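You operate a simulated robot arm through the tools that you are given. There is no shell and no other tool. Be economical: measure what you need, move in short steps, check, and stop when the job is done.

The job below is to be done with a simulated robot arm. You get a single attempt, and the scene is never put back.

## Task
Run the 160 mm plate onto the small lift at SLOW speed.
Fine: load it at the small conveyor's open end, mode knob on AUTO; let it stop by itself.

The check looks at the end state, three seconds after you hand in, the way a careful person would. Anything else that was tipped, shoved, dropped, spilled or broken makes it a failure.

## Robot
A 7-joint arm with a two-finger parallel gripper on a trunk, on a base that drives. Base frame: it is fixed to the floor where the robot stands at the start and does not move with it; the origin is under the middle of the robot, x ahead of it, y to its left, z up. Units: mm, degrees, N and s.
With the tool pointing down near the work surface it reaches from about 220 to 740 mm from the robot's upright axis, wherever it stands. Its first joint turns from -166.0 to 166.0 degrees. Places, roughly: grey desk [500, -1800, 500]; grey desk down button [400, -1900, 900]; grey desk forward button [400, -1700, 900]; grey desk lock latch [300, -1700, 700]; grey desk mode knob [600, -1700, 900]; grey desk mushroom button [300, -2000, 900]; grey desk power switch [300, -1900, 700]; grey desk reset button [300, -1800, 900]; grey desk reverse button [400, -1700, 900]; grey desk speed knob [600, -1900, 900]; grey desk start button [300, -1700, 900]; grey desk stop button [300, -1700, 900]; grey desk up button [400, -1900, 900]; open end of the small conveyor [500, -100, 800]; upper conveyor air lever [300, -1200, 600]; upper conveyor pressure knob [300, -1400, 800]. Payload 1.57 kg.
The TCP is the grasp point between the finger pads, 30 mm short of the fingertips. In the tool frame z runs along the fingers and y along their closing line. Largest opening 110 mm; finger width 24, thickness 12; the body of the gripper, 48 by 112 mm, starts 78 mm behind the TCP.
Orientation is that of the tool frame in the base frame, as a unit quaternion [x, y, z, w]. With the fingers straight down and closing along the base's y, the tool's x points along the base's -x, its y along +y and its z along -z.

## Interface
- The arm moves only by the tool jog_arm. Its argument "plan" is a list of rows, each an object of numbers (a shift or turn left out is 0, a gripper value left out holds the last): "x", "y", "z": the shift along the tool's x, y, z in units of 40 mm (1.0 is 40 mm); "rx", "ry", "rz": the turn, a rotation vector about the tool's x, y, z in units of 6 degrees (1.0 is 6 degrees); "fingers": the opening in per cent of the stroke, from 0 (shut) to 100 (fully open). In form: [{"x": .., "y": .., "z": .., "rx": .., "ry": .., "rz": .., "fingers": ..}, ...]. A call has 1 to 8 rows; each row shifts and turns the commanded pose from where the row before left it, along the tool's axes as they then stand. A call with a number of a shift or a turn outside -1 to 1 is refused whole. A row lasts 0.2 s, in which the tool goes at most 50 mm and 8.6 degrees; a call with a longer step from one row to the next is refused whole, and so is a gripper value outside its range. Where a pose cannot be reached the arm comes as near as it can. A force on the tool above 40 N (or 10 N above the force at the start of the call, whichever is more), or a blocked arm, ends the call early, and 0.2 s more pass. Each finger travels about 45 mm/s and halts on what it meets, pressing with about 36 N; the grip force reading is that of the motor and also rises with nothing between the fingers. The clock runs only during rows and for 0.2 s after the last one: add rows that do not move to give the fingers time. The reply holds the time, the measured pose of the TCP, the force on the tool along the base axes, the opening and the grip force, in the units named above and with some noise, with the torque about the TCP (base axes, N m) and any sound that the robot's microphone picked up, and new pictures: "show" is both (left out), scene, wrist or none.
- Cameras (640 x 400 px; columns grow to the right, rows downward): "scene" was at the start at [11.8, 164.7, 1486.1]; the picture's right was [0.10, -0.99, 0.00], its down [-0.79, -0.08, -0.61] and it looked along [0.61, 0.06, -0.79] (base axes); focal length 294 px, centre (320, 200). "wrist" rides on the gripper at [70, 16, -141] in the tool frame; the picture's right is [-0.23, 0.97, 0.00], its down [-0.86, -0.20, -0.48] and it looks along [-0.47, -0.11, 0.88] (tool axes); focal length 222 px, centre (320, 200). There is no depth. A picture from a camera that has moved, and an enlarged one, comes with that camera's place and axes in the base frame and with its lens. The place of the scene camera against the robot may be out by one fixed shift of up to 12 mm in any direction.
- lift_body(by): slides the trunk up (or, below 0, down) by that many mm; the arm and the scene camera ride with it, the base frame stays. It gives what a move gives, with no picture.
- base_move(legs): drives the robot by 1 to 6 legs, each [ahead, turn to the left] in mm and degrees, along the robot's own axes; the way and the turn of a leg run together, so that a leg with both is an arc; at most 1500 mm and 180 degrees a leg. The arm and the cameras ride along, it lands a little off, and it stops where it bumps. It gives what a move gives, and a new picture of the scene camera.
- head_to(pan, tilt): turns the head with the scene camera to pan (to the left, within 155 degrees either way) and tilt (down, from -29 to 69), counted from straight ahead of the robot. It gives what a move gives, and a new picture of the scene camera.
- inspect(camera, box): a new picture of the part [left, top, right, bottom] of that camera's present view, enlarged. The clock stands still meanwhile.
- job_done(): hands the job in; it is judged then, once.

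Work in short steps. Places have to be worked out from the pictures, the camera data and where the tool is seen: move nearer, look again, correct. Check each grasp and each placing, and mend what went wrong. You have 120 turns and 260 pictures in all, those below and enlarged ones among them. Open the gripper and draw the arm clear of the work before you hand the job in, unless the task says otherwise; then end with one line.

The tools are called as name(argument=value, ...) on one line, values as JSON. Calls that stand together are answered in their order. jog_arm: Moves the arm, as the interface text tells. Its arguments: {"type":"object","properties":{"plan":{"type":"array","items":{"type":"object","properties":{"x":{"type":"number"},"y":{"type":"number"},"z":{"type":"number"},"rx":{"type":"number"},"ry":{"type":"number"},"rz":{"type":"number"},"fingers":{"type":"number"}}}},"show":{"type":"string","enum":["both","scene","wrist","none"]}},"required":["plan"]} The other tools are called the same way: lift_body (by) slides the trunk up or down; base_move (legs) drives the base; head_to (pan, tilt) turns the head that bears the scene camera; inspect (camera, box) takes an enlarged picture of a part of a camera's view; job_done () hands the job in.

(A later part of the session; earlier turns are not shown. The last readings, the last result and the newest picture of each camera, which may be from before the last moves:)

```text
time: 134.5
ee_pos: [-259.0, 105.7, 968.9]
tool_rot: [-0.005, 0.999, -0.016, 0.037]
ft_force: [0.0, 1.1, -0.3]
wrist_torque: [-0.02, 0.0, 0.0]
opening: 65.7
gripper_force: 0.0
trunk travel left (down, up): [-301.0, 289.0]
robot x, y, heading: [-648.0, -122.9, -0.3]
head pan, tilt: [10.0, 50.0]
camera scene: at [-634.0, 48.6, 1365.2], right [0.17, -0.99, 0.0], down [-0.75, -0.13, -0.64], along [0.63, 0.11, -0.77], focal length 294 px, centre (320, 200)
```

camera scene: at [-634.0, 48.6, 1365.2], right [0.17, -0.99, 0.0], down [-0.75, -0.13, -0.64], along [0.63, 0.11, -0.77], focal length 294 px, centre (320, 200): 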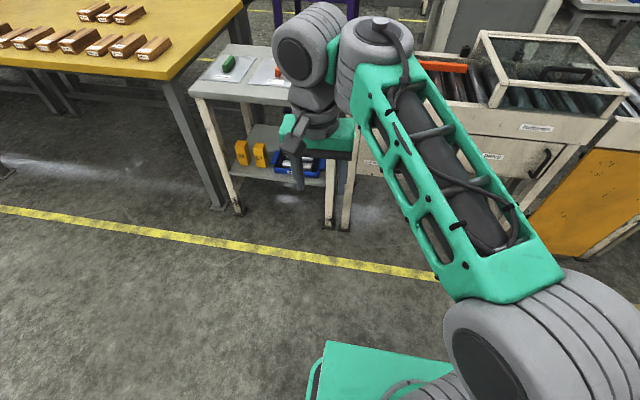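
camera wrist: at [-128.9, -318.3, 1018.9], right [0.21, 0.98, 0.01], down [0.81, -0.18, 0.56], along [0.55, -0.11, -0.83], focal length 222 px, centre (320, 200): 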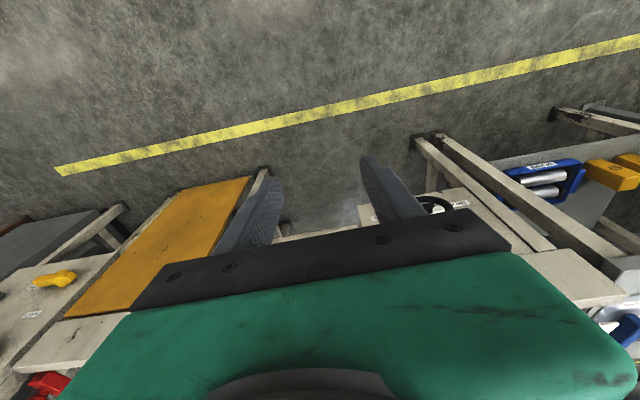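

Arm is back in its normal posture. Square the tool, centre it laterally, and lower the trunk by 190.

jog_arm(plan=[{"ry": 0.7, "y": -1}, {"y": -1}, {"y": -1}, {"y": -1}, {"y": -1}, {"y": -0.5}], show="none")

lift_body(by=-190)

base_move(legs=[[330, 0]])

```text
time: 135.9
ee_pos: [-256.0, -113.9, 974.1]
tool_rot: [-0.005, 1.0, -0.015, 0.0]
ft_force: [0.3, -0.1, -0.4]
wrist_torque: [0.0, -0.01, 0.02]
opening: 66.1
gripper_force: 0.1
trunk travel left (down, up): [-301.0, 289.0]
robot x, y, heading: [-648.9, -124.0, -0.4]
head pan, tilt: [10.0, 50.0]
```

```text
time: 138.0
ee_pos: [-256.1, -113.8, 784.4]
tool_rot: [-0.004, 1.0, -0.015, 0.0]
ft_force: [-0.7, -0.6, -0.8]
wrist_torque: [-0.02, -0.02, -0.02]
opening: 65.9
gripper_force: 0.1
trunk travel left (down, up): [-111.0, 479.0]
robot x, y, heading: [-647.2, -121.3, -0.2]
head pan, tilt: [10.0, 50.0]
```

```text
time: 140.1
ee_pos: [66.9, -114.7, 783.2]
tool_rot: [-0.007, 1.0, -0.016, 0.001]
ft_force: [-0.4, 0.2, 0.5]
wrist_torque: [0.0, -0.02, -0.02]
opening: 65.9
gripper_force: 0.0
trunk travel left (down, up): [-111.0, 479.0]
robot x, y, heading: [-324.8, -120.4, 0.0]
head pan, tilt: [10.0, 50.0]
camera scene: at [-311.3, 47.5, 1175.2], right [0.17, -0.99, 0.0], down [-0.75, -0.13, -0.64], along [0.63, 0.11, -0.77], focal length 294 px, centre (320, 200)
```

scene: 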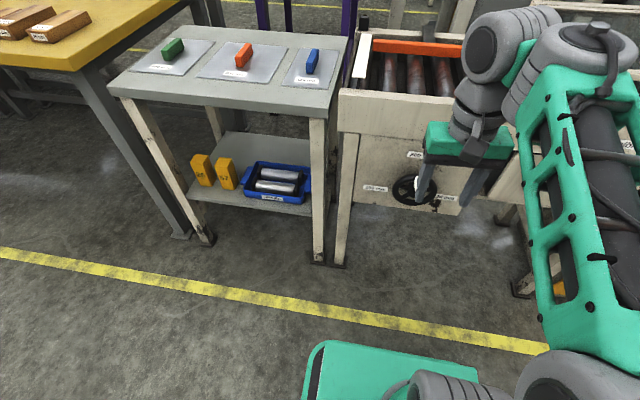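

Tilt the tool forward 12° (keeps the wrist clear of the rail), approach in front of the handle and look.

jog_arm(plan=[{"ry": -1, "x": -0.8}, {"ry": -1, "x": -0.8}, {"x": -0.8, "z": 0.5}, {"z": 0.5}], show="both")

inspect(camera="scene", box=[340, 100, 540, 230])

```text
time: 141.1
ee_pos: [169.2, -113.1, 753.8]
tool_rot: [-0.007, 0.994, -0.015, 0.106]
ft_force: [-0.1, -0.6, 0.0]
wrist_torque: [-0.04, -0.03, -0.02]
opening: 66.1
gripper_force: 0.1
trunk travel left (down, up): [-111.0, 479.0]
robot x, y, heading: [-324.0, -123.8, -0.3]
head pan, tilt: [10.0, 50.0]
camera scene: at [-311.5, 47.6, 1175.2], right [0.17, -0.99, 0.0], down [-0.75, -0.13, -0.64], along [0.63, 0.11, -0.77], focal length 294 px, centre (320, 200)
camera wrist: at [71.8, -95.7, 877.5], right [0.21, 0.98, 0.02], down [0.74, -0.17, 0.65], along [0.64, -0.12, -0.76], focal length 222 px, centre (320, 200)
```

scene: 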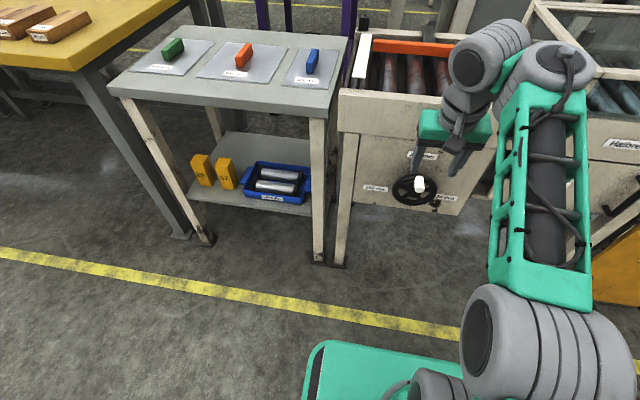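
wrist: 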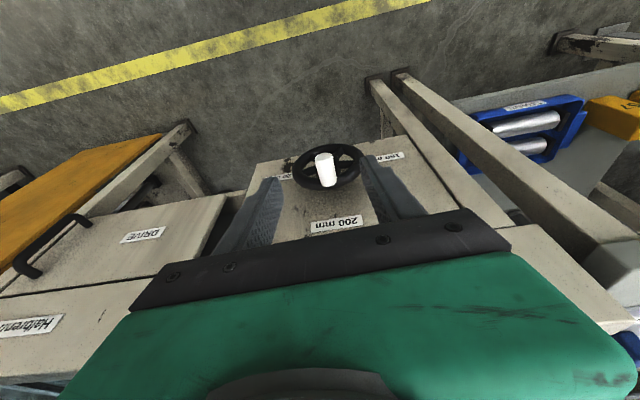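

```text
3.08 times, centred on (440, 165) of scene
camera zoom: at [-311.5, 47.6, 1175.2], right [0.17, -0.99, 0.0], down [-0.75, -0.13, -0.64], along [0.63, 0.11, -0.77], focal length 903 px, centre (-49, 308)
```

zoom: 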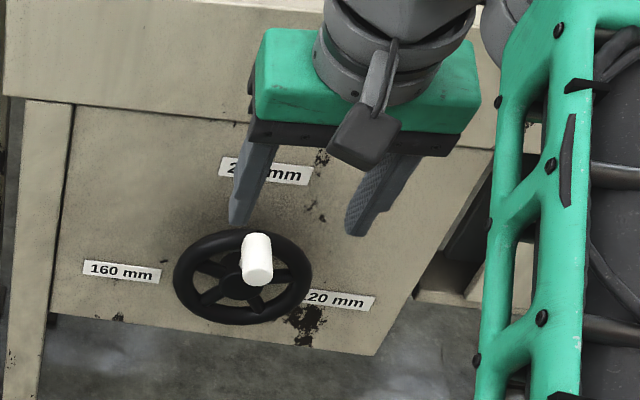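

Handle confirmed at (217,−116,630). Straddle it and close.

jog_arm(plan=[{"x": -0.35, "z": 0.5, "y": -0.05}, {"x": -0.3, "z": 0.8}, {"z": 1}, {"z": 0.95}], show="both")

inspect(camera="scene", box=[340, 100, 540, 230])

```text
time: 142.1
ee_pos: [228.8, -108.1, 694.4]
tool_rot: [-0.008, 0.996, 0.02, 0.09]
ft_force: [-0.2, -0.8, -0.4]
wrist_torque: [0.05, -0.01, 0.0]
opening: 66.0
gripper_force: 0.1
out of reach, approached as far as the arm can: row 2, 3, 4
trunk travel left (down, up): [-111.0, 479.0]
robot x, y, heading: [-326.5, -119.5, 0.0]
head pan, tilt: [10.0, 50.0]
camera scene: at [-311.5, 47.5, 1175.2], right [0.17, -0.99, 0.0], down [-0.75, -0.13, -0.64], along [0.63, 0.11, -0.77], focal length 294 px, centre (320, 200)
camera wrist: at [134.4, -98.5, 821.3], right [0.2, 0.98, 0.08], down [0.76, -0.21, 0.62], along [0.62, -0.06, -0.78], focal length 222 px, centre (320, 200)
```

scene: 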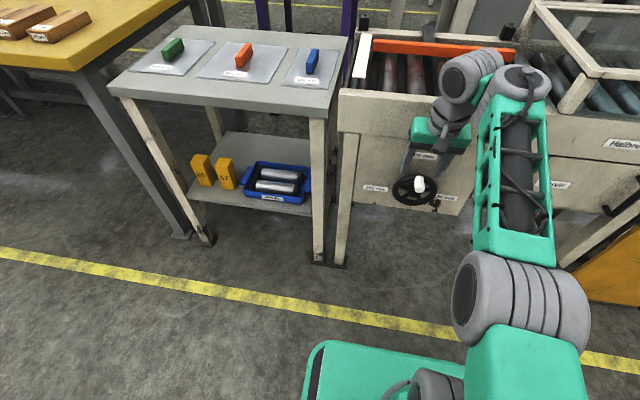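
wrist: 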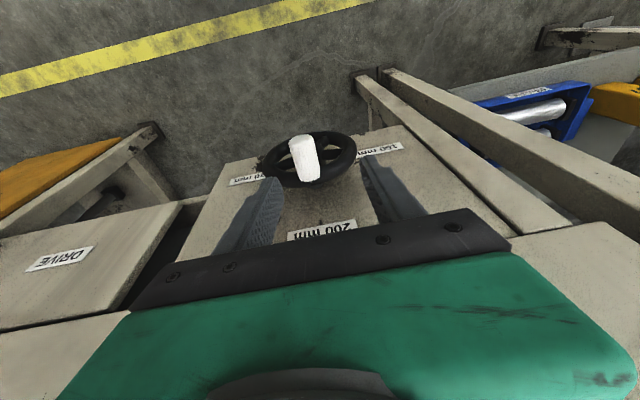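

```text
3.08 times, centred on (440, 165) of scene
camera zoom: at [-311.5, 47.5, 1175.2], right [0.17, -0.99, 0.0], down [-0.75, -0.13, -0.64], along [0.63, 0.11, -0.77], focal length 903 px, centre (-49, 308)
```

zoom: 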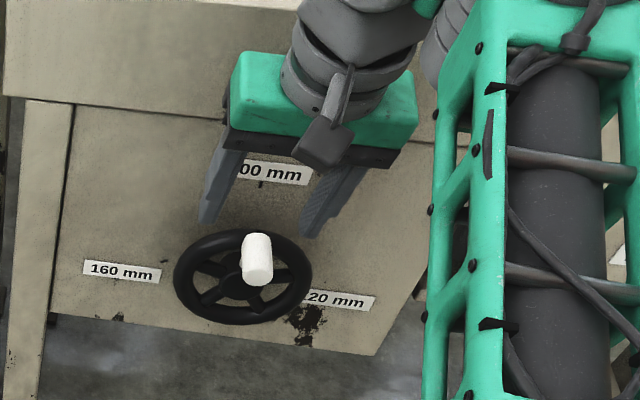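

Low reach is limited with forward tilt. I retract, remove the tilt and lower the trunk fully instead.

jog_arm(plan=[{"z": -1}, {"z": -1}, {"z": -0.5, "x": 0.5}, {"x": 1}, {"ry": 1, "x": 0.5}, {"ry": 1}], show="none")

lift_body(by=-105)

```text
time: 143.5
ee_pos: [119.4, -120.2, 752.6]
tool_rot: [-0.007, 1.0, -0.016, -0.001]
ft_force: [-0.2, -0.2, 0.1]
wrist_torque: [0.03, 0.0, 0.01]
opening: 65.9
gripper_force: 0.1
out of reach, approached as far as the arm can: row 1
trunk travel left (down, up): [-111.0, 479.0]
robot x, y, heading: [-324.2, -124.3, -0.3]
head pan, tilt: [10.0, 50.0]
```

```text
time: 144.9
ee_pos: [120.2, -119.6, 648.6]
tool_rot: [-0.006, 1.0, -0.016, 0.0]
ft_force: [0.0, 0.5, -0.4]
wrist_torque: [-0.05, -0.02, 0.03]
opening: 66.1
gripper_force: 0.0
trunk travel left (down, up): [-6.0, 584.0]
robot x, y, heading: [-324.6, -127.3, -0.1]
head pan, tilt: [10.0, 50.0]
```

Approach the handle straight from the front at z≈635.

jog_arm(plan=[{"x": -0.9, "y": 0.1, "z": 0.2}, {"x": -0.9, "z": 0.1}, {"x": -0.7}], show="both")

inspect(camera="scene", box=[340, 40, 540, 170])

```text
time: 145.7
ee_pos: [221.4, -114.9, 636.1]
tool_rot: [-0.006, 1.0, -0.015, 0.001]
ft_force: [0.1, 0.1, -0.2]
wrist_torque: [-0.02, 0.02, -0.01]
opening: 66.1
gripper_force: 0.1
trunk travel left (down, up): [-6.0, 584.0]
robot x, y, heading: [-325.6, -122.6, -0.3]
head pan, tilt: [10.0, 50.0]
camera scene: at [-311.5, 47.5, 1070.2], right [0.17, -0.99, 0.0], down [-0.75, -0.13, -0.64], along [0.63, 0.11, -0.77], focal length 294 px, centre (320, 200)
camera wrist: at [151.1, -95.1, 777.3], right [0.22, 0.98, -0.03], down [0.86, -0.17, 0.49], along [0.47, -0.13, -0.87], focal length 222 px, centre (320, 200)
```

scene: 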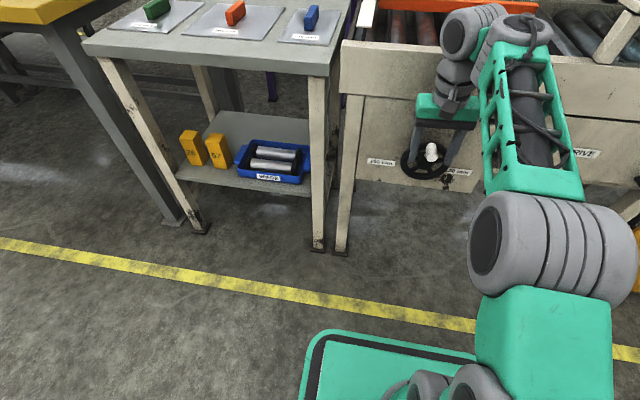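
wrist: 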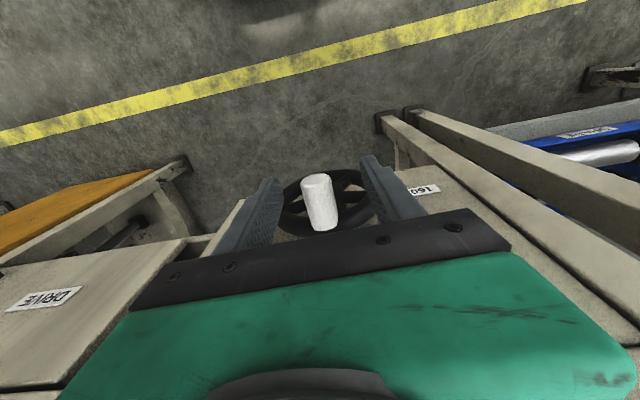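

```text
3.08 times, centred on (440, 105) of scene
camera zoom: at [-311.5, 47.5, 1070.2], right [0.17, -0.99, 0.0], down [-0.75, -0.13, -0.64], along [0.63, 0.11, -0.77], focal length 903 px, centre (-49, 492)
```

zoom: 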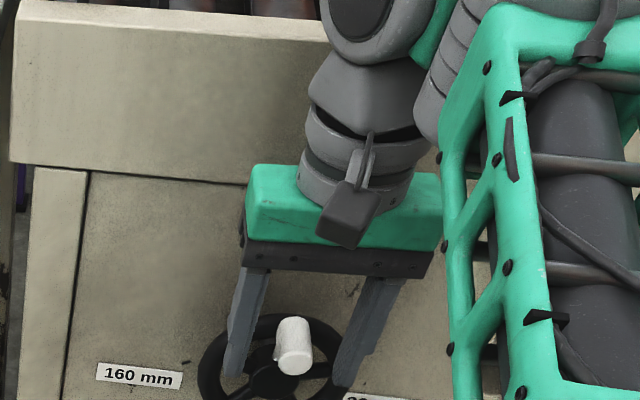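

Straddled. Close.

jog_arm(plan=[{"fingers": 0}, {"fingers": 0}, {"fingers": 0}, {"fingers": 0}], show="wrist")

```text
time: 146.7
ee_pos: [221.3, -115.3, 636.0]
tool_rot: [-0.006, 1.0, -0.014, 0.0]
ft_force: [1.4, -1.2, 2.0]
wrist_torque: [-0.07, 0.05, -0.39]
opening: 23.9
gripper_force: 26.6
trunk travel left (down, up): [-6.0, 584.0]
robot x, y, heading: [-325.7, -124.9, 0.1]
head pan, tilt: [10.0, 50.0]
camera wrist: at [151.0, -95.4, 777.2], right [0.22, 0.98, -0.03], down [0.86, -0.18, 0.49], along [0.47, -0.13, -0.87], focal length 222 px, centre (320, 200)
```

wrist: 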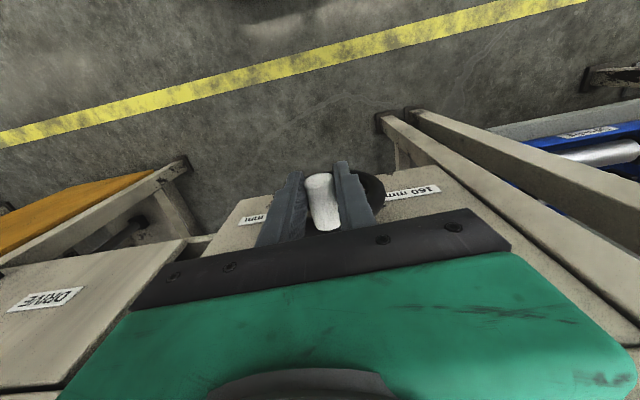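

Gripped (24 mm). Crank counter-clockwise along a 45 mm radius arc, first 40°.

jog_arm(plan=[{"y": 0.195, "z": 0.017}, {"y": 0.19, "z": 0.051}, {"y": 0.178, "z": 0.083}, {"y": 0.16, "z": 0.112}], show="both")

```text
time: 147.7
ee_pos: [220.3, -86.9, 624.3]
tool_rot: [-0.005, 1.0, -0.016, -0.001]
ft_force: [-0.3, -7.3, 3.3]
wrist_torque: [-0.42, 0.0, -0.61]
opening: 23.7
gripper_force: 36.0
trunk travel left (down, up): [-6.0, 584.0]
robot x, y, heading: [-329.7, -125.6, -0.1]
head pan, tilt: [10.0, 50.0]
camera scene: at [-311.4, 47.1, 1070.2], right [0.17, -0.99, 0.0], down [-0.75, -0.13, -0.64], along [0.63, 0.11, -0.77], focal length 294 px, centre (320, 200)
camera wrist: at [150.6, -67.0, 765.4], right [0.22, 0.98, -0.03], down [0.86, -0.18, 0.48], along [0.47, -0.13, -0.87], focal length 222 px, centre (320, 200)
```

scene: 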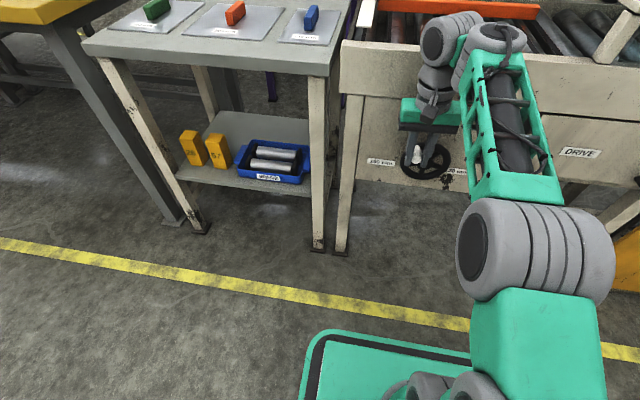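
wrist: 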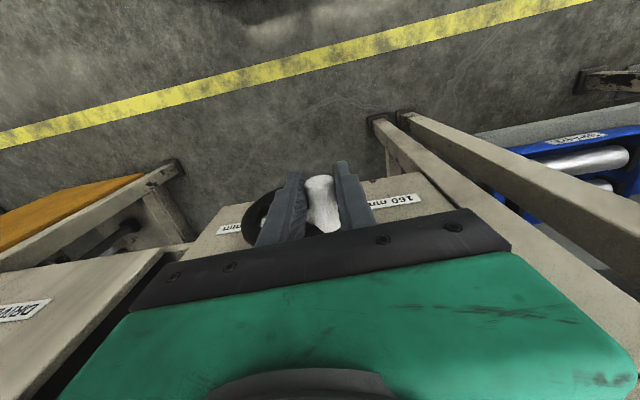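

Turning smoothly with low force. Next 40–80°.

jog_arm(plan=[{"y": 0.139, "z": 0.138}, {"y": 0.112, "z": 0.16}, {"y": 0.083, "z": 0.178}, {"y": 0.051, "z": 0.19}], show="wrist")

```text
time: 148.7
ee_pos: [220.4, -70.9, 597.9]
tool_rot: [-0.007, 1.0, -0.015, 0.002]
ft_force: [7.3, 9.7, 12.7]
wrist_torque: [-0.26, -0.16, -0.57]
opening: 23.4
gripper_force: 36.3
trunk travel left (down, up): [-6.0, 584.0]
robot x, y, heading: [-325.7, -123.2, -0.1]
head pan, tilt: [10.0, 50.0]
camera wrist: at [150.0, -51.9, 739.1], right [0.21, 0.98, -0.03], down [0.86, -0.17, 0.49], along [0.47, -0.13, -0.87], focal length 222 px, centre (320, 200)
```

wrist: 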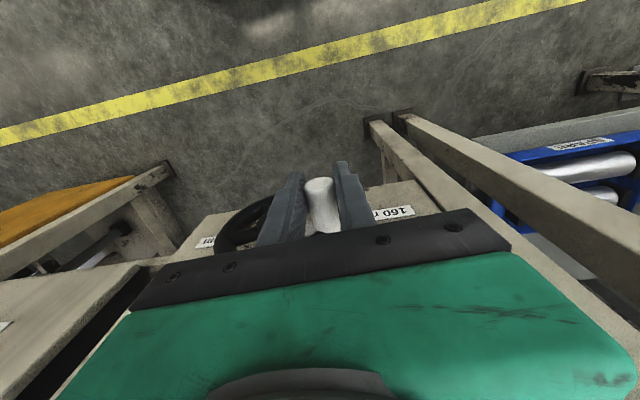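

The 160 tick lies at 120° from the top. Continue to 120°.

jog_arm(plan=[{"y": 0.017, "z": 0.195}, {"y": -0.017, "z": 0.195}, {"y": -0.051, "z": 0.19}, {"y": -0.083, "z": 0.178}, {}], show="both")

inspect(camera="scene", box=[340, 60, 540, 210])

```text
time: 149.3
ee_pos: [219.8, -68.2, 583.8]
tool_rot: [-0.011, 1.0, -0.014, 0.003]
ft_force: [-3.2, 15.0, -0.3]
wrist_torque: [0.09, -0.26, -0.55]
opening: 24.2
gripper_force: 36.0
trunk travel left (down, up): [-6.0, 584.0]
robot x, y, heading: [-323.6, -123.9, 0.1]
head pan, tilt: [10.0, 50.0]
stopped in row 2: the force on the tool passed its limit (the readings are from after the stop); the commanded pose is now the measured one
camera scene: at [-313.0, 48.4, 1069.8], right [0.18, -0.98, 0.0], down [-0.75, -0.14, -0.64], along [0.63, 0.12, -0.77], focal length 294 px, centre (320, 200)
camera wrist: at [149.9, -49.6, 723.9], right [0.21, 0.98, -0.03], down [0.86, -0.17, 0.49], along [0.47, -0.12, -0.87], focal length 222 px, centre (320, 200)
```

scene: 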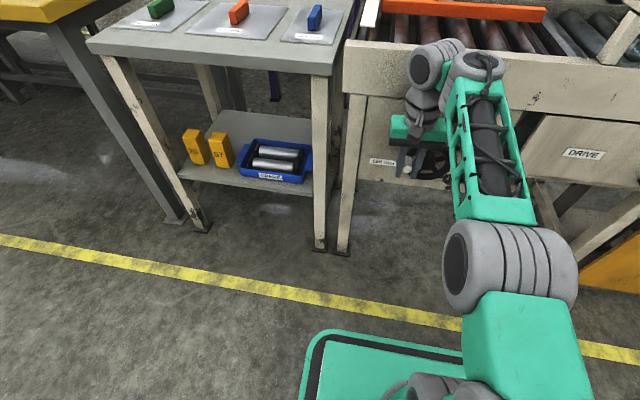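
wrist: 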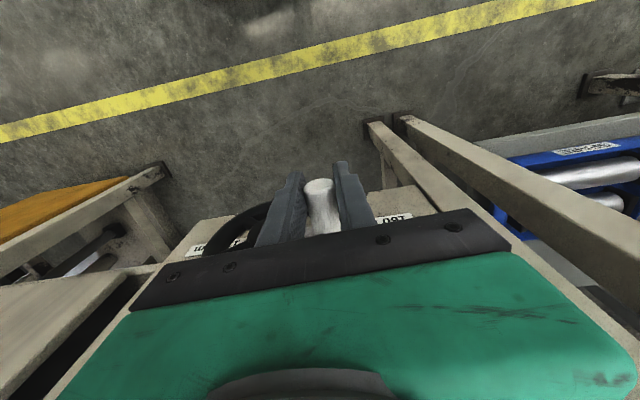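

```text
2.67 times, centred on (440, 135) of scene
camera zoom: at [-313.0, 48.4, 1069.8], right [0.18, -0.98, 0.0], down [-0.75, -0.14, -0.64], along [0.63, 0.12, -0.77], focal length 783 px, centre (0, 373)
```

zoom: 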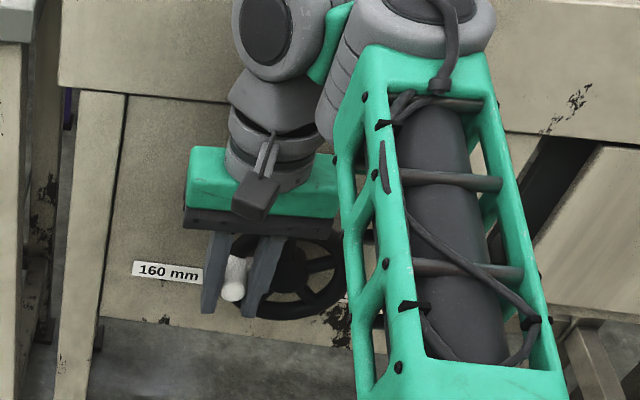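

Stopped near 90° with side load. Release slightly to unload, then check.

jog_arm(plan=[{"fingers": 45}, {"fingers": 45}, {"fingers": 45}], show="both")

inspect(camera="scene", box=[360, 60, 480, 210])

```text
time: 150.1
ee_pos: [220.3, -69.0, 584.1]
tool_rot: [-0.01, 1.0, -0.015, 0.002]
ft_force: [0.3, 0.3, 1.0]
wrist_torque: [0.01, 0.03, 0.02]
opening: 49.7
gripper_force: 0.0
trunk travel left (down, up): [-6.0, 584.0]
robot x, y, heading: [-323.6, -124.1, -0.2]
head pan, tilt: [10.0, 50.0]
camera scene: at [-312.2, 47.6, 1070.2], right [0.18, -0.98, 0.0], down [-0.75, -0.14, -0.64], along [0.63, 0.11, -0.77], focal length 294 px, centre (320, 200)
camera wrist: at [150.2, -50.8, 724.1], right [0.21, 0.98, -0.03], down [0.86, -0.17, 0.49], along [0.47, -0.12, -0.87], focal length 222 px, centre (320, 200)
```

scene: 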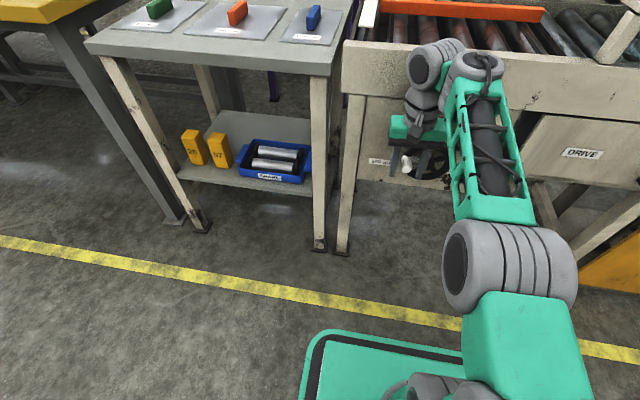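
wrist: 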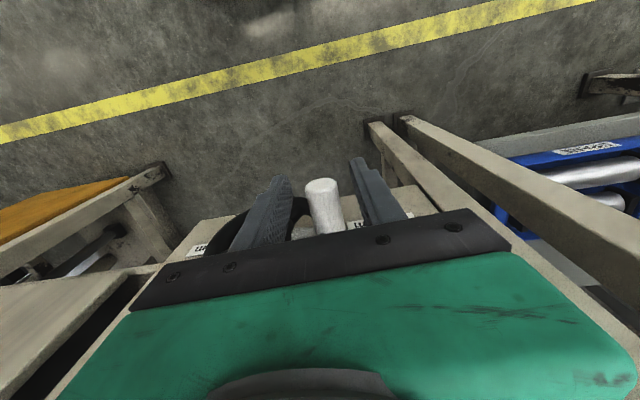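

```text
2.67 times, centred on (420, 135) of scene
camera zoom: at [-312.2, 47.6, 1070.2], right [0.18, -0.98, 0.0], down [-0.75, -0.14, -0.64], along [0.63, 0.11, -0.77], focal length 783 px, centre (53, 373)
```

zoom: 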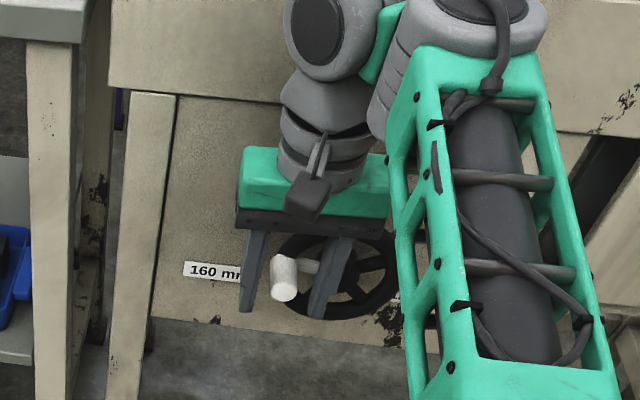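

Handle centre is at y −68, z 580 (≈95°, radius 48). Regrip and do the remaining ~25° with the corrected arc.

jog_arm(plan=[{"fingers": 0}, {"fingers": 0}, {"fingers": 0}, {"y": -0.03, "z": 0.17}, {"y": -0.05, "z": 0.17}, {"y": -0.07, "z": 0.16}], show="scene")

inspect(camera="scene", box=[360, 60, 480, 210])

```text
time: 151.4
ee_pos: [219.8, -67.9, 568.2]
tool_rot: [-0.015, 1.0, -0.013, 0.002]
ft_force: [-4.6, 14.5, -1.3]
wrist_torque: [0.01, -0.76, -0.45]
opening: 24.2
gripper_force: 35.6
trunk travel left (down, up): [-6.0, 584.0]
robot x, y, heading: [-324.4, -123.6, 0.9]
head pan, tilt: [10.0, 50.0]
stopped in row 6: the force on the tool passed its limit (the readings are from after the stop); the commanded pose is now the measured one
camera scene: at [-314.1, 48.5, 1069.9], right [0.19, -0.98, 0.0], down [-0.75, -0.14, -0.64], along [0.63, 0.12, -0.77], focal length 294 px, centre (320, 200)
```

scene: 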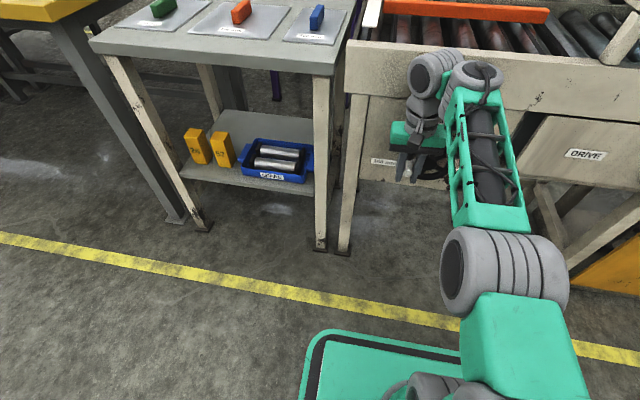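

```text
2.67 times, centred on (420, 135) of scene
camera zoom: at [-314.1, 48.5, 1069.9], right [0.19, -0.98, 0.0], down [-0.75, -0.14, -0.64], along [0.63, 0.12, -0.77], focal length 783 px, centre (53, 373)
```

zoom: 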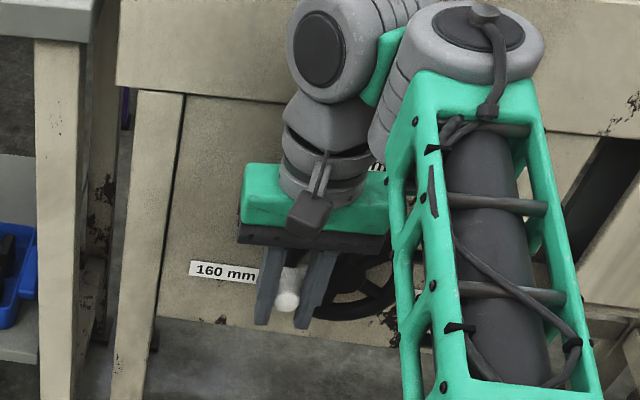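

Release, raise the arm to see the wheel angle and the guide.

jog_arm(plan=[{"fingers": 45}, {"fingers": 45}, {"fingers": 45}, {"x": 1}, {"x": 1}, {"x": 0.5}], show="both")

inspect(camera="scene", box=[350, 90, 490, 210])

```text
time: 152.8
ee_pos: [121.1, -73.4, 568.9]
tool_rot: [-0.014, 1.0, -0.013, 0.002]
ft_force: [0.7, -0.1, 0.0]
wrist_torque: [0.0, 0.02, -0.03]
opening: 49.4
gripper_force: 0.0
trunk travel left (down, up): [-6.0, 584.0]
robot x, y, heading: [-326.5, -124.4, 0.6]
head pan, tilt: [10.0, 50.0]
camera scene: at [-313.3, 47.8, 1070.1], right [0.18, -0.98, 0.0], down [-0.75, -0.14, -0.64], along [0.63, 0.12, -0.77], focal length 294 px, centre (320, 200)
camera wrist: at [50.6, -55.8, 709.6], right [0.2, 0.98, -0.02], down [0.86, -0.16, 0.49], along [0.47, -0.12, -0.87], focal length 222 px, centre (320, 200)
```

scene: 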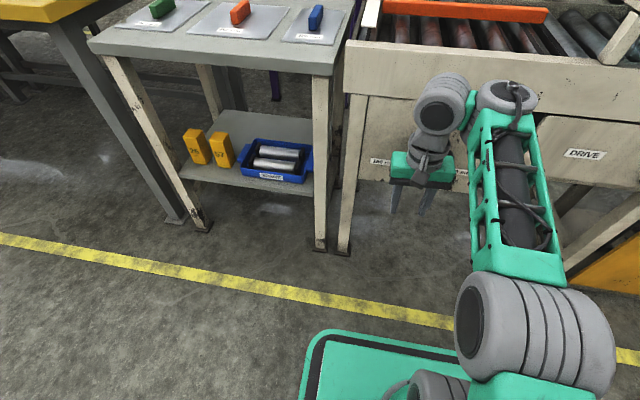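
wrist: 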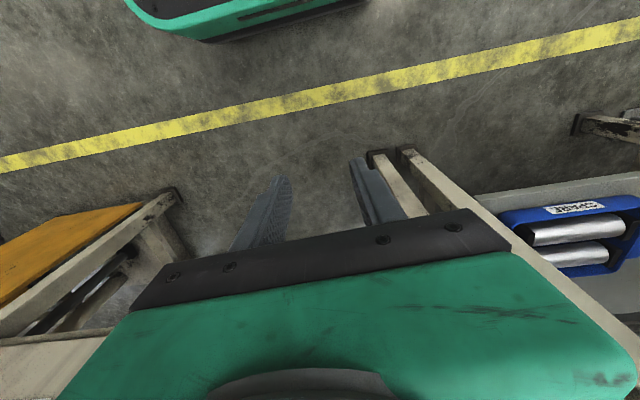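

```text
3.33 times, centred on (420, 150) of scene
camera zoom: at [-313.3, 47.8, 1070.1], right [0.18, -0.98, 0.0], down [-0.75, -0.14, -0.64], along [0.63, 0.12, -0.77], focal length 979 px, centre (-13, 367)
```

zoom: 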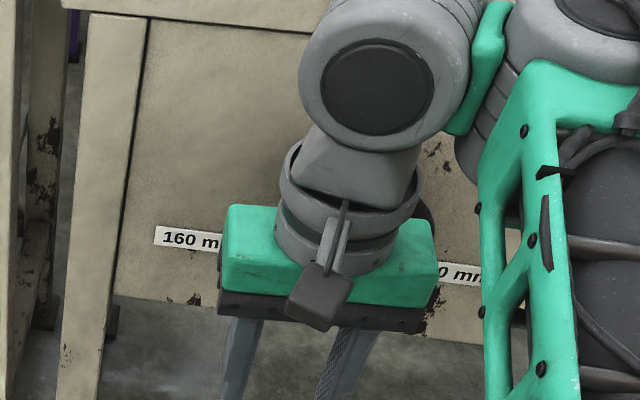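

jog_arm(plan=[{"y": -1}, {"y": -1}, {"y": -1}], show="none")

head_to(pan=10, tilt=38)

inspect(camera="scene", box=[340, 50, 540, 300])

```text
time: 153.6
ee_pos: [124.0, -194.2, 574.7]
tool_rot: [-0.014, 1.0, -0.013, 0.003]
ft_force: [-0.3, -0.2, -0.2]
wrist_torque: [0.01, -0.01, -0.02]
opening: 49.4
gripper_force: 0.1
trunk travel left (down, up): [-6.0, 584.0]
robot x, y, heading: [-319.8, -124.3, 0.8]
head pan, tilt: [10.0, 50.0]
```

```text
time: 154.3
ee_pos: [124.6, -193.4, 573.6]
tool_rot: [-0.014, 1.0, -0.012, 0.003]
ft_force: [0.2, -0.3, 0.2]
wrist_torque: [0.01, -0.03, 0.02]
opening: 49.6
gripper_force: 0.0
trunk travel left (down, up): [-6.0, 584.0]
robot x, y, heading: [-324.5, -121.7, 0.6]
head pan, tilt: [10.0, 38.0]
camera scene: at [-304.3, 49.5, 1087.3], right [0.18, -0.98, 0.0], down [-0.61, -0.11, -0.79], along [0.77, 0.14, -0.62], focal length 294 px, centre (320, 200)
```

scene: 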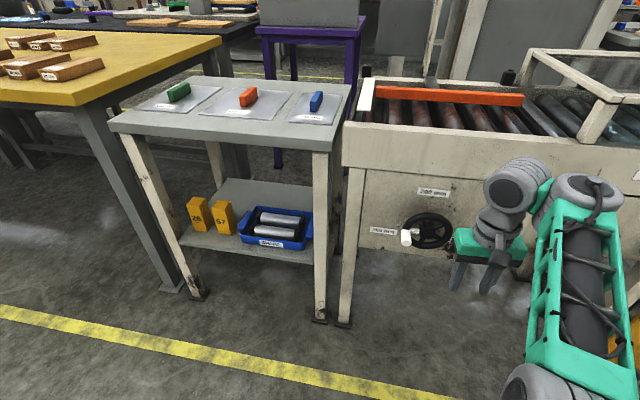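

```text
1.60 times, centred on (440, 175) of scene
camera zoom: at [-304.3, 49.5, 1087.3], right [0.18, -0.98, 0.0], down [-0.61, -0.11, -0.79], along [0.77, 0.14, -0.62], focal length 470 px, centre (128, 240)
```

zoom: 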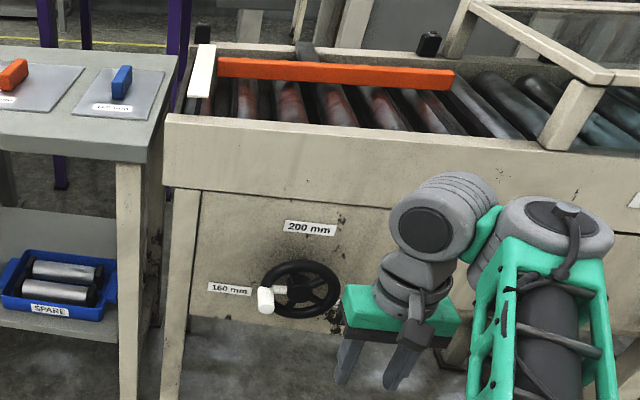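

inspect(camera="scene", box=[355, 175, 475, 260])

inspect(camera="scene", box=[340, 60, 540, 160])

```text
4.71 times, centred on (415, 218) of scene
camera zoom: at [-304.3, 49.5, 1087.3], right [0.18, -0.98, 0.0], down [-0.61, -0.11, -0.79], along [0.77, 0.14, -0.62], focal length 1382 px, centre (-127, 118)
```

zoom: 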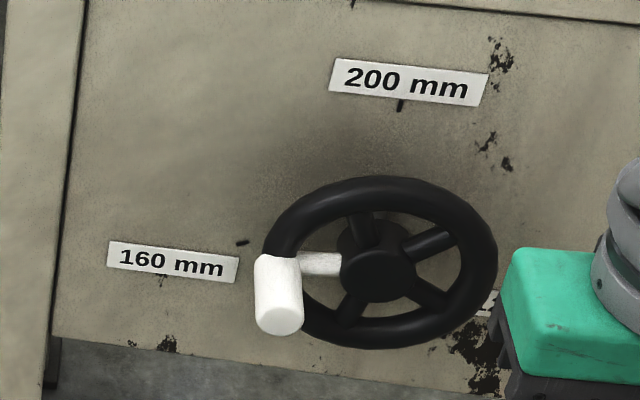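

```text
3.20 times, centred on (440, 110) of scene
camera zoom: at [-304.3, 49.5, 1087.3], right [0.18, -0.98, 0.0], down [-0.61, -0.11, -0.79], along [0.77, 0.14, -0.62], focal length 940 px, centre (-64, 488)
```

zoom: 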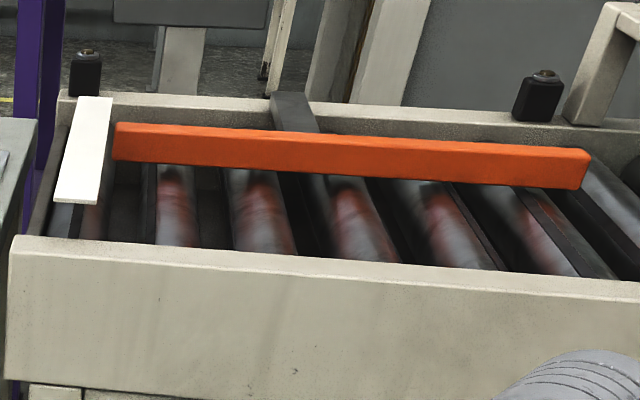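

Crank is at ~97°; the 160 tick is at ~120°. I'll push the handle down the last bit from above with closed fingers.

jog_arm(plan=[{"z": -1, "fingers": 0}, {"z": -0.8, "y": 0.5}, {"y": 1}, {"y": 1}, {"y": 0.58}, {"x": -0.8}, {"x": -0.9}, {"x": -0.8}], show="wrist")

```text
time: 156.1
ee_pos: [221.2, -63.4, 640.1]
tool_rot: [-0.014, 1.0, -0.013, 0.003]
ft_force: [-0.4, -0.5, 0.2]
wrist_torque: [0.03, -0.02, -0.02]
opening: 0.1
gripper_force: 20.7
trunk travel left (down, up): [-6.0, 584.0]
robot x, y, heading: [-326.1, -124.2, 0.7]
head pan, tilt: [10.0, 38.0]
camera wrist: at [150.3, -45.8, 781.0], right [0.2, 0.98, -0.02], down [0.86, -0.16, 0.49], along [0.48, -0.12, -0.87], focal length 222 px, centre (320, 200)
```

wrist: 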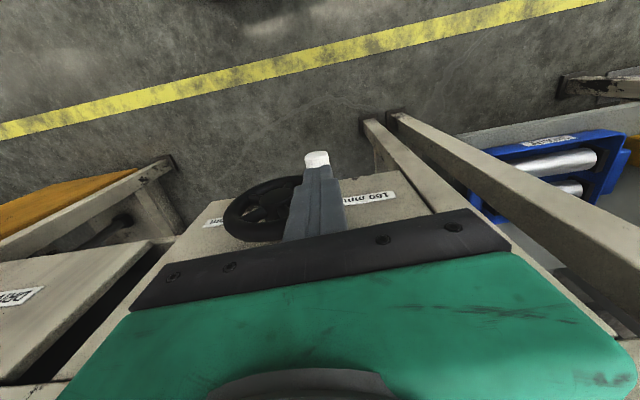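

jog_arm(plan=[{"z": 0.4, "y": -0.1}, {"z": 0.3, "y": -0.03}, {"z": 0.2, "y": -0.04}, {"z": 0.2, "y": -0.05}, {}], show="none")

inspect(camera="scene", box=[355, 160, 475, 260])

```text
time: 157.3
ee_pos: [221.5, -73.7, 597.1]
tool_rot: [-0.014, 1.0, -0.013, 0.003]
ft_force: [0.2, 1.1, 0.6]
wrist_torque: [0.03, 0.02, 0.04]
opening: 0.0
gripper_force: 21.3
trunk travel left (down, up): [-6.0, 584.0]
robot x, y, heading: [-325.9, -125.8, 0.8]
head pan, tilt: [10.0, 38.0]
```

```text
4.00 times, centred on (415, 210) of scene
camera zoom: at [-304.3, 49.6, 1087.3], right [0.18, -0.98, 0.0], down [-0.61, -0.11, -0.79], along [0.77, 0.14, -0.62], focal length 1174 px, centre (-60, 160)
```

zoom: 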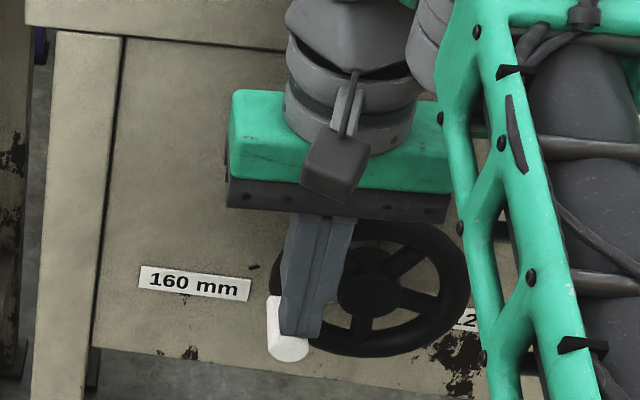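

jog_arm(plan=[{"z": 0.15, "y": -0.03}, {"z": 0.1, "y": -0.03}, {}], show="none")

inspect(camera="scene", box=[355, 160, 475, 260])

```text
time: 158.1
ee_pos: [219.3, -77.1, 587.3]
tool_rot: [-0.013, 1.0, -0.014, 0.002]
ft_force: [0.3, -0.9, 0.8]
wrist_torque: [0.02, 0.04, -0.01]
opening: 0.0
gripper_force: 21.6
trunk travel left (down, up): [-6.0, 584.0]
robot x, y, heading: [-327.3, -123.1, 0.6]
head pan, tilt: [10.0, 38.0]
```

```text
4.00 times, centred on (415, 210) of scene
camera zoom: at [-304.3, 49.5, 1087.3], right [0.18, -0.98, 0.0], down [-0.61, -0.11, -0.79], along [0.77, 0.14, -0.62], focal length 1174 px, centre (-60, 160)
```

zoom: 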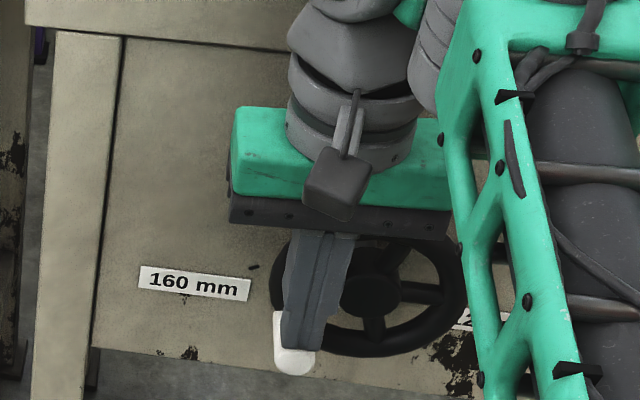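

The handle is moving down. Lift off and look at the crank angle.

jog_arm(plan=[{"z": -0.9}, {"x": 1, "z": -0.5}, {"y": -1}, {"y": -1}, {"y": -1}], show="none")

inspect(camera="scene", box=[355, 175, 475, 260])

inspect(camera="scene", box=[340, 60, 540, 160])

```text
time: 159.3
ee_pos: [184.0, -197.4, 646.5]
tool_rot: [-0.014, 1.0, -0.013, 0.002]
ft_force: [0.5, 0.8, -0.5]
wrist_torque: [-0.03, 0.03, -0.03]
opening: 0.0
gripper_force: 21.5
trunk travel left (down, up): [-6.0, 584.0]
robot x, y, heading: [-324.6, -126.0, 0.5]
head pan, tilt: [10.0, 38.0]
```

```text
4.71 times, centred on (415, 218) of scene
camera zoom: at [-304.2, 49.7, 1087.3], right [0.18, -0.98, 0.0], down [-0.61, -0.11, -0.79], along [0.77, 0.14, -0.62], focal length 1382 px, centre (-127, 118)
```

zoom: 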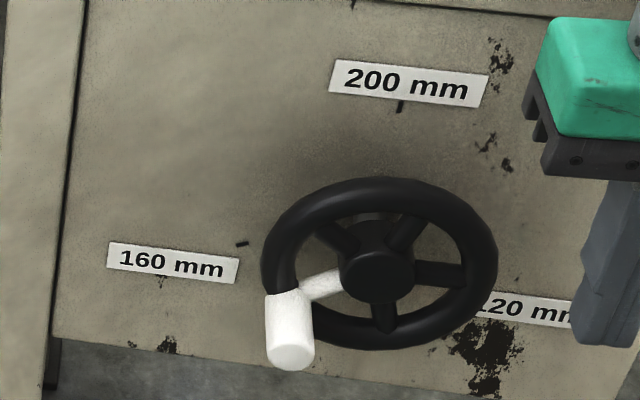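

```text
3.20 times, centred on (440, 110) of scene
camera zoom: at [-304.2, 49.7, 1087.3], right [0.18, -0.98, 0.0], down [-0.61, -0.11, -0.79], along [0.77, 0.14, -0.62], focal length 940 px, centre (-64, 488)
```

zoom: 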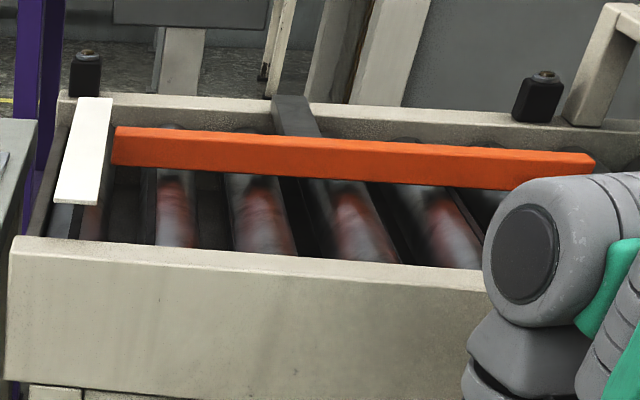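

The crank lines up with the 160 tick. Now back off, raise the trunk, and drive back to the plate-loading spot.

base_move(legs=[[-150, 0]])

lift_body(by=419)

base_move(legs=[[0, 90], [320, 0], [0, -90.5], [450, 0]])

```text
time: 160.7
ee_pos: [34.8, -200.1, 647.3]
tool_rot: [-0.013, 1.0, -0.013, 0.003]
ft_force: [0.0, -0.7, -0.6]
wrist_torque: [-0.05, -0.01, 0.0]
opening: 0.0
gripper_force: 21.2
trunk travel left (down, up): [-6.0, 584.0]
robot x, y, heading: [-479.0, -130.9, 0.6]
head pan, tilt: [10.0, 38.0]
camera scene: at [-453.6, 48.0, 1087.3], right [0.18, -0.98, 0.0], down [-0.61, -0.11, -0.79], along [0.77, 0.14, -0.62], focal length 294 px, centre (320, 200)
```

scene: 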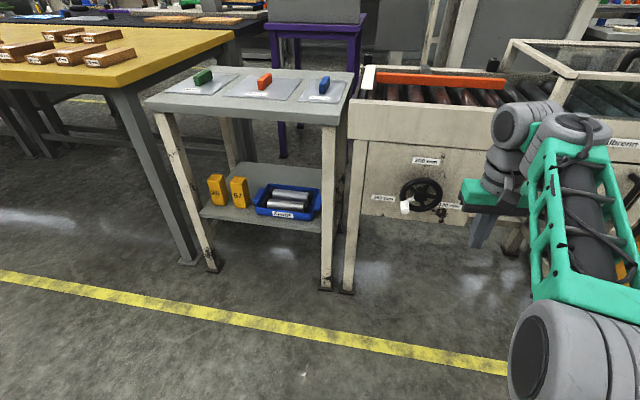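

```text
refused: 419 is not a number from -400 to 400
```

```text
time: 171.9
ee_pos: [241.1, 106.6, 648.3]
tool_rot: [-0.014, 1.0, -0.018, -0.014]
ft_force: [-28.2, 2.3, 5.7]
wrist_torque: [-0.17, -3.48, 0.67]
opening: 0.1
gripper_force: 21.3
trunk travel left (down, up): [-6.0, 584.0]
robot x, y, heading: [-251.8, 192.3, -0.6]
head pan, tilt: [10.0, 38.0]
stopped in leg 4: the force on the tool passed its limit (the readings are from after the stop); the commanded pose is now the measured one
camera scene: at [-231.0, 365.4, 1087.4], right [0.16, -0.99, 0.0], down [-0.61, -0.1, -0.79], along [0.78, 0.13, -0.61], focal length 294 px, centre (320, 200)
```

scene: 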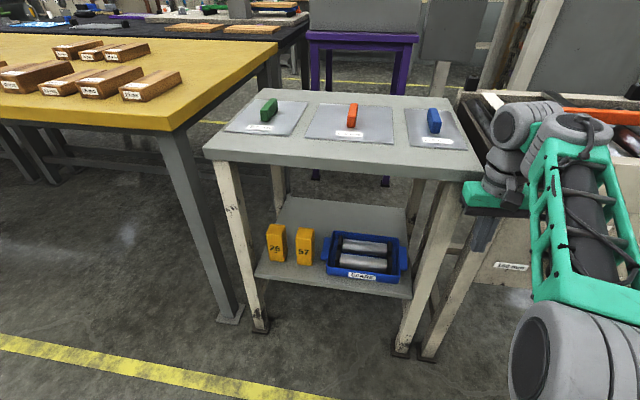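

The trunk lift was refused (limit 400), so the gripper bumped the table/conveyor leg with ~28 N. Back off immediately and check for damage.

base_move(legs=[[-200, 0]])

```text
time: 173.5
ee_pos: [43.1, 109.8, 646.6]
tool_rot: [-0.013, 1.0, -0.017, -0.015]
ft_force: [-0.6, -0.4, -0.5]
wrist_torque: [0.0, -0.02, -0.01]
opening: 0.1
gripper_force: 21.2
trunk travel left (down, up): [-6.0, 584.0]
robot x, y, heading: [-454.1, 194.2, -0.4]
head pan, tilt: [10.0, 38.0]
camera scene: at [-429.8, 367.3, 1087.3], right [0.16, -0.99, 0.0], down [-0.61, -0.1, -0.79], along [0.78, 0.13, -0.62], focal length 294 px, centre (320, 200)
```

scene: 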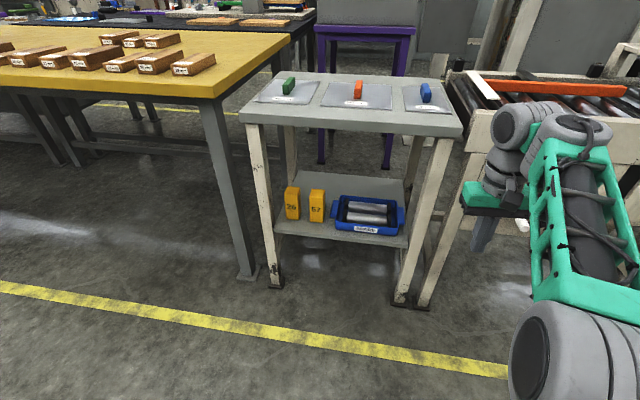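

inspect(camera="scene", box=[220, 60, 520, 320])

lift_body(by=400)

```text
1.54 times, centred on (370, 190) of scene
camera zoom: at [-429.8, 367.3, 1087.3], right [0.16, -0.99, 0.0], down [-0.61, -0.1, -0.79], along [0.78, 0.13, -0.62], focal length 452 px, centre (243, 215)
```

zoom: 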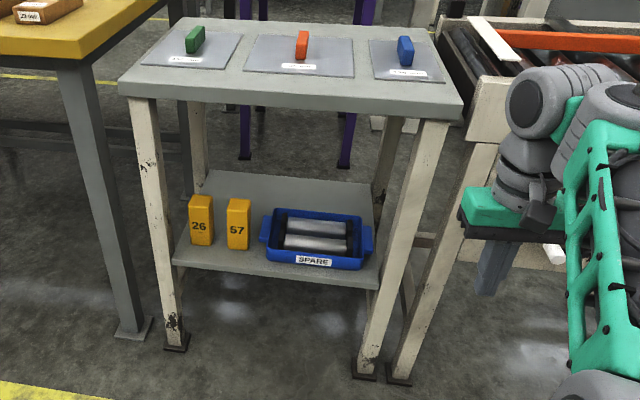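

```text
time: 177.3
ee_pos: [43.1, 108.8, 1045.8]
tool_rot: [-0.014, 1.0, -0.017, -0.014]
ft_force: [0.0, 0.5, -0.3]
wrist_torque: [0.04, -0.02, -0.03]
opening: 0.0
gripper_force: 21.7
trunk travel left (down, up): [-406.0, 184.0]
robot x, y, heading: [-452.4, 192.5, -0.7]
head pan, tilt: [10.0, 38.0]
```

Nothing looks displaced. Trunk is up; drive in.

base_move(legs=[[435, 0.7]])

jog_arm(plan=[{"y": -1, "fingers": 70}, {"y": -1, "z": -0.5}, {"y": -1}, {"y": -1}], show="wrist")

```text
time: 179.9
ee_pos: [474.8, 115.7, 1045.9]
tool_rot: [-0.02, 1.0, -0.018, -0.016]
ft_force: [0.3, 0.7, 0.3]
wrist_torque: [-0.01, -0.02, -0.01]
opening: 0.1
gripper_force: 20.8
trunk travel left (down, up): [-406.0, 184.0]
robot x, y, heading: [-24.4, 189.2, 0.4]
head pan, tilt: [10.0, 38.0]
camera scene: at [-1.3, 366.3, 1487.3], right [0.18, -0.98, 0.0], down [-0.61, -0.11, -0.79], along [0.78, 0.14, -0.62], focal length 294 px, centre (320, 200)
```

scene: 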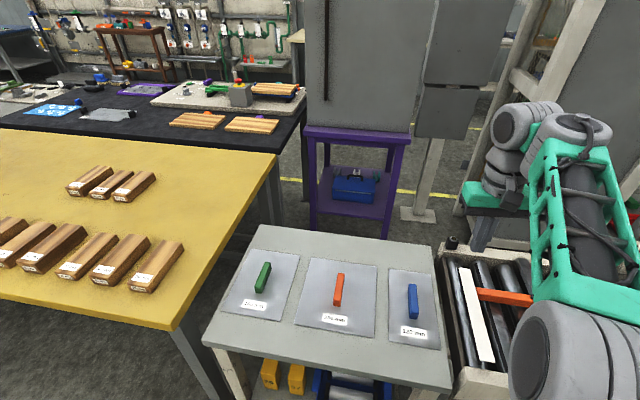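

```text
time: 180.9
ee_pos: [483.3, -43.8, 1072.6]
tool_rot: [-0.02, 1.0, -0.017, -0.016]
ft_force: [0.3, 0.2, 0.9]
wrist_torque: [0.01, 0.03, 0.03]
opening: 76.9
gripper_force: 0.0
trunk travel left (down, up): [-406.0, 184.0]
robot x, y, heading: [-25.3, 191.9, 0.3]
head pan, tilt: [10.0, 38.0]
camera wrist: at [418.2, -25.2, 1215.7], right [0.19, 0.98, -0.04], down [0.88, -0.15, 0.46], along [0.44, -0.12, -0.89], focal length 222 px, centre (320, 200)
```

wrist: 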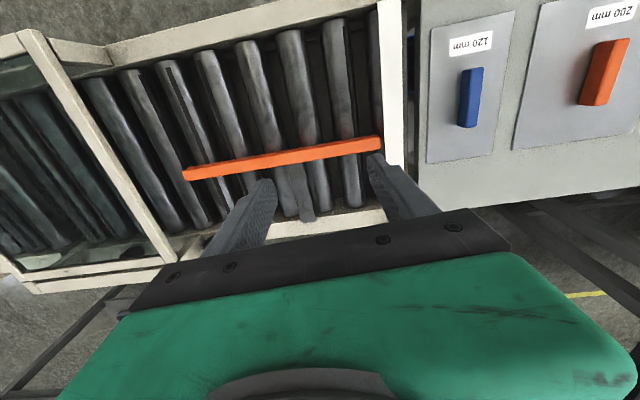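

inspect(camera="wrist", box=[160, 0, 420, 200])

```text
2.00 times, centred on (290, 100) of wrist
camera zoom: at [418.2, -25.2, 1215.7], right [0.19, 0.98, -0.04], down [0.88, -0.15, 0.46], along [0.44, -0.12, -0.89], focal length 444 px, centre (380, 400)
```

zoom: 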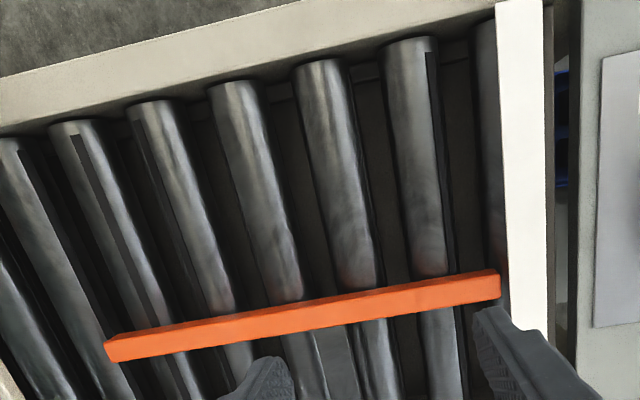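

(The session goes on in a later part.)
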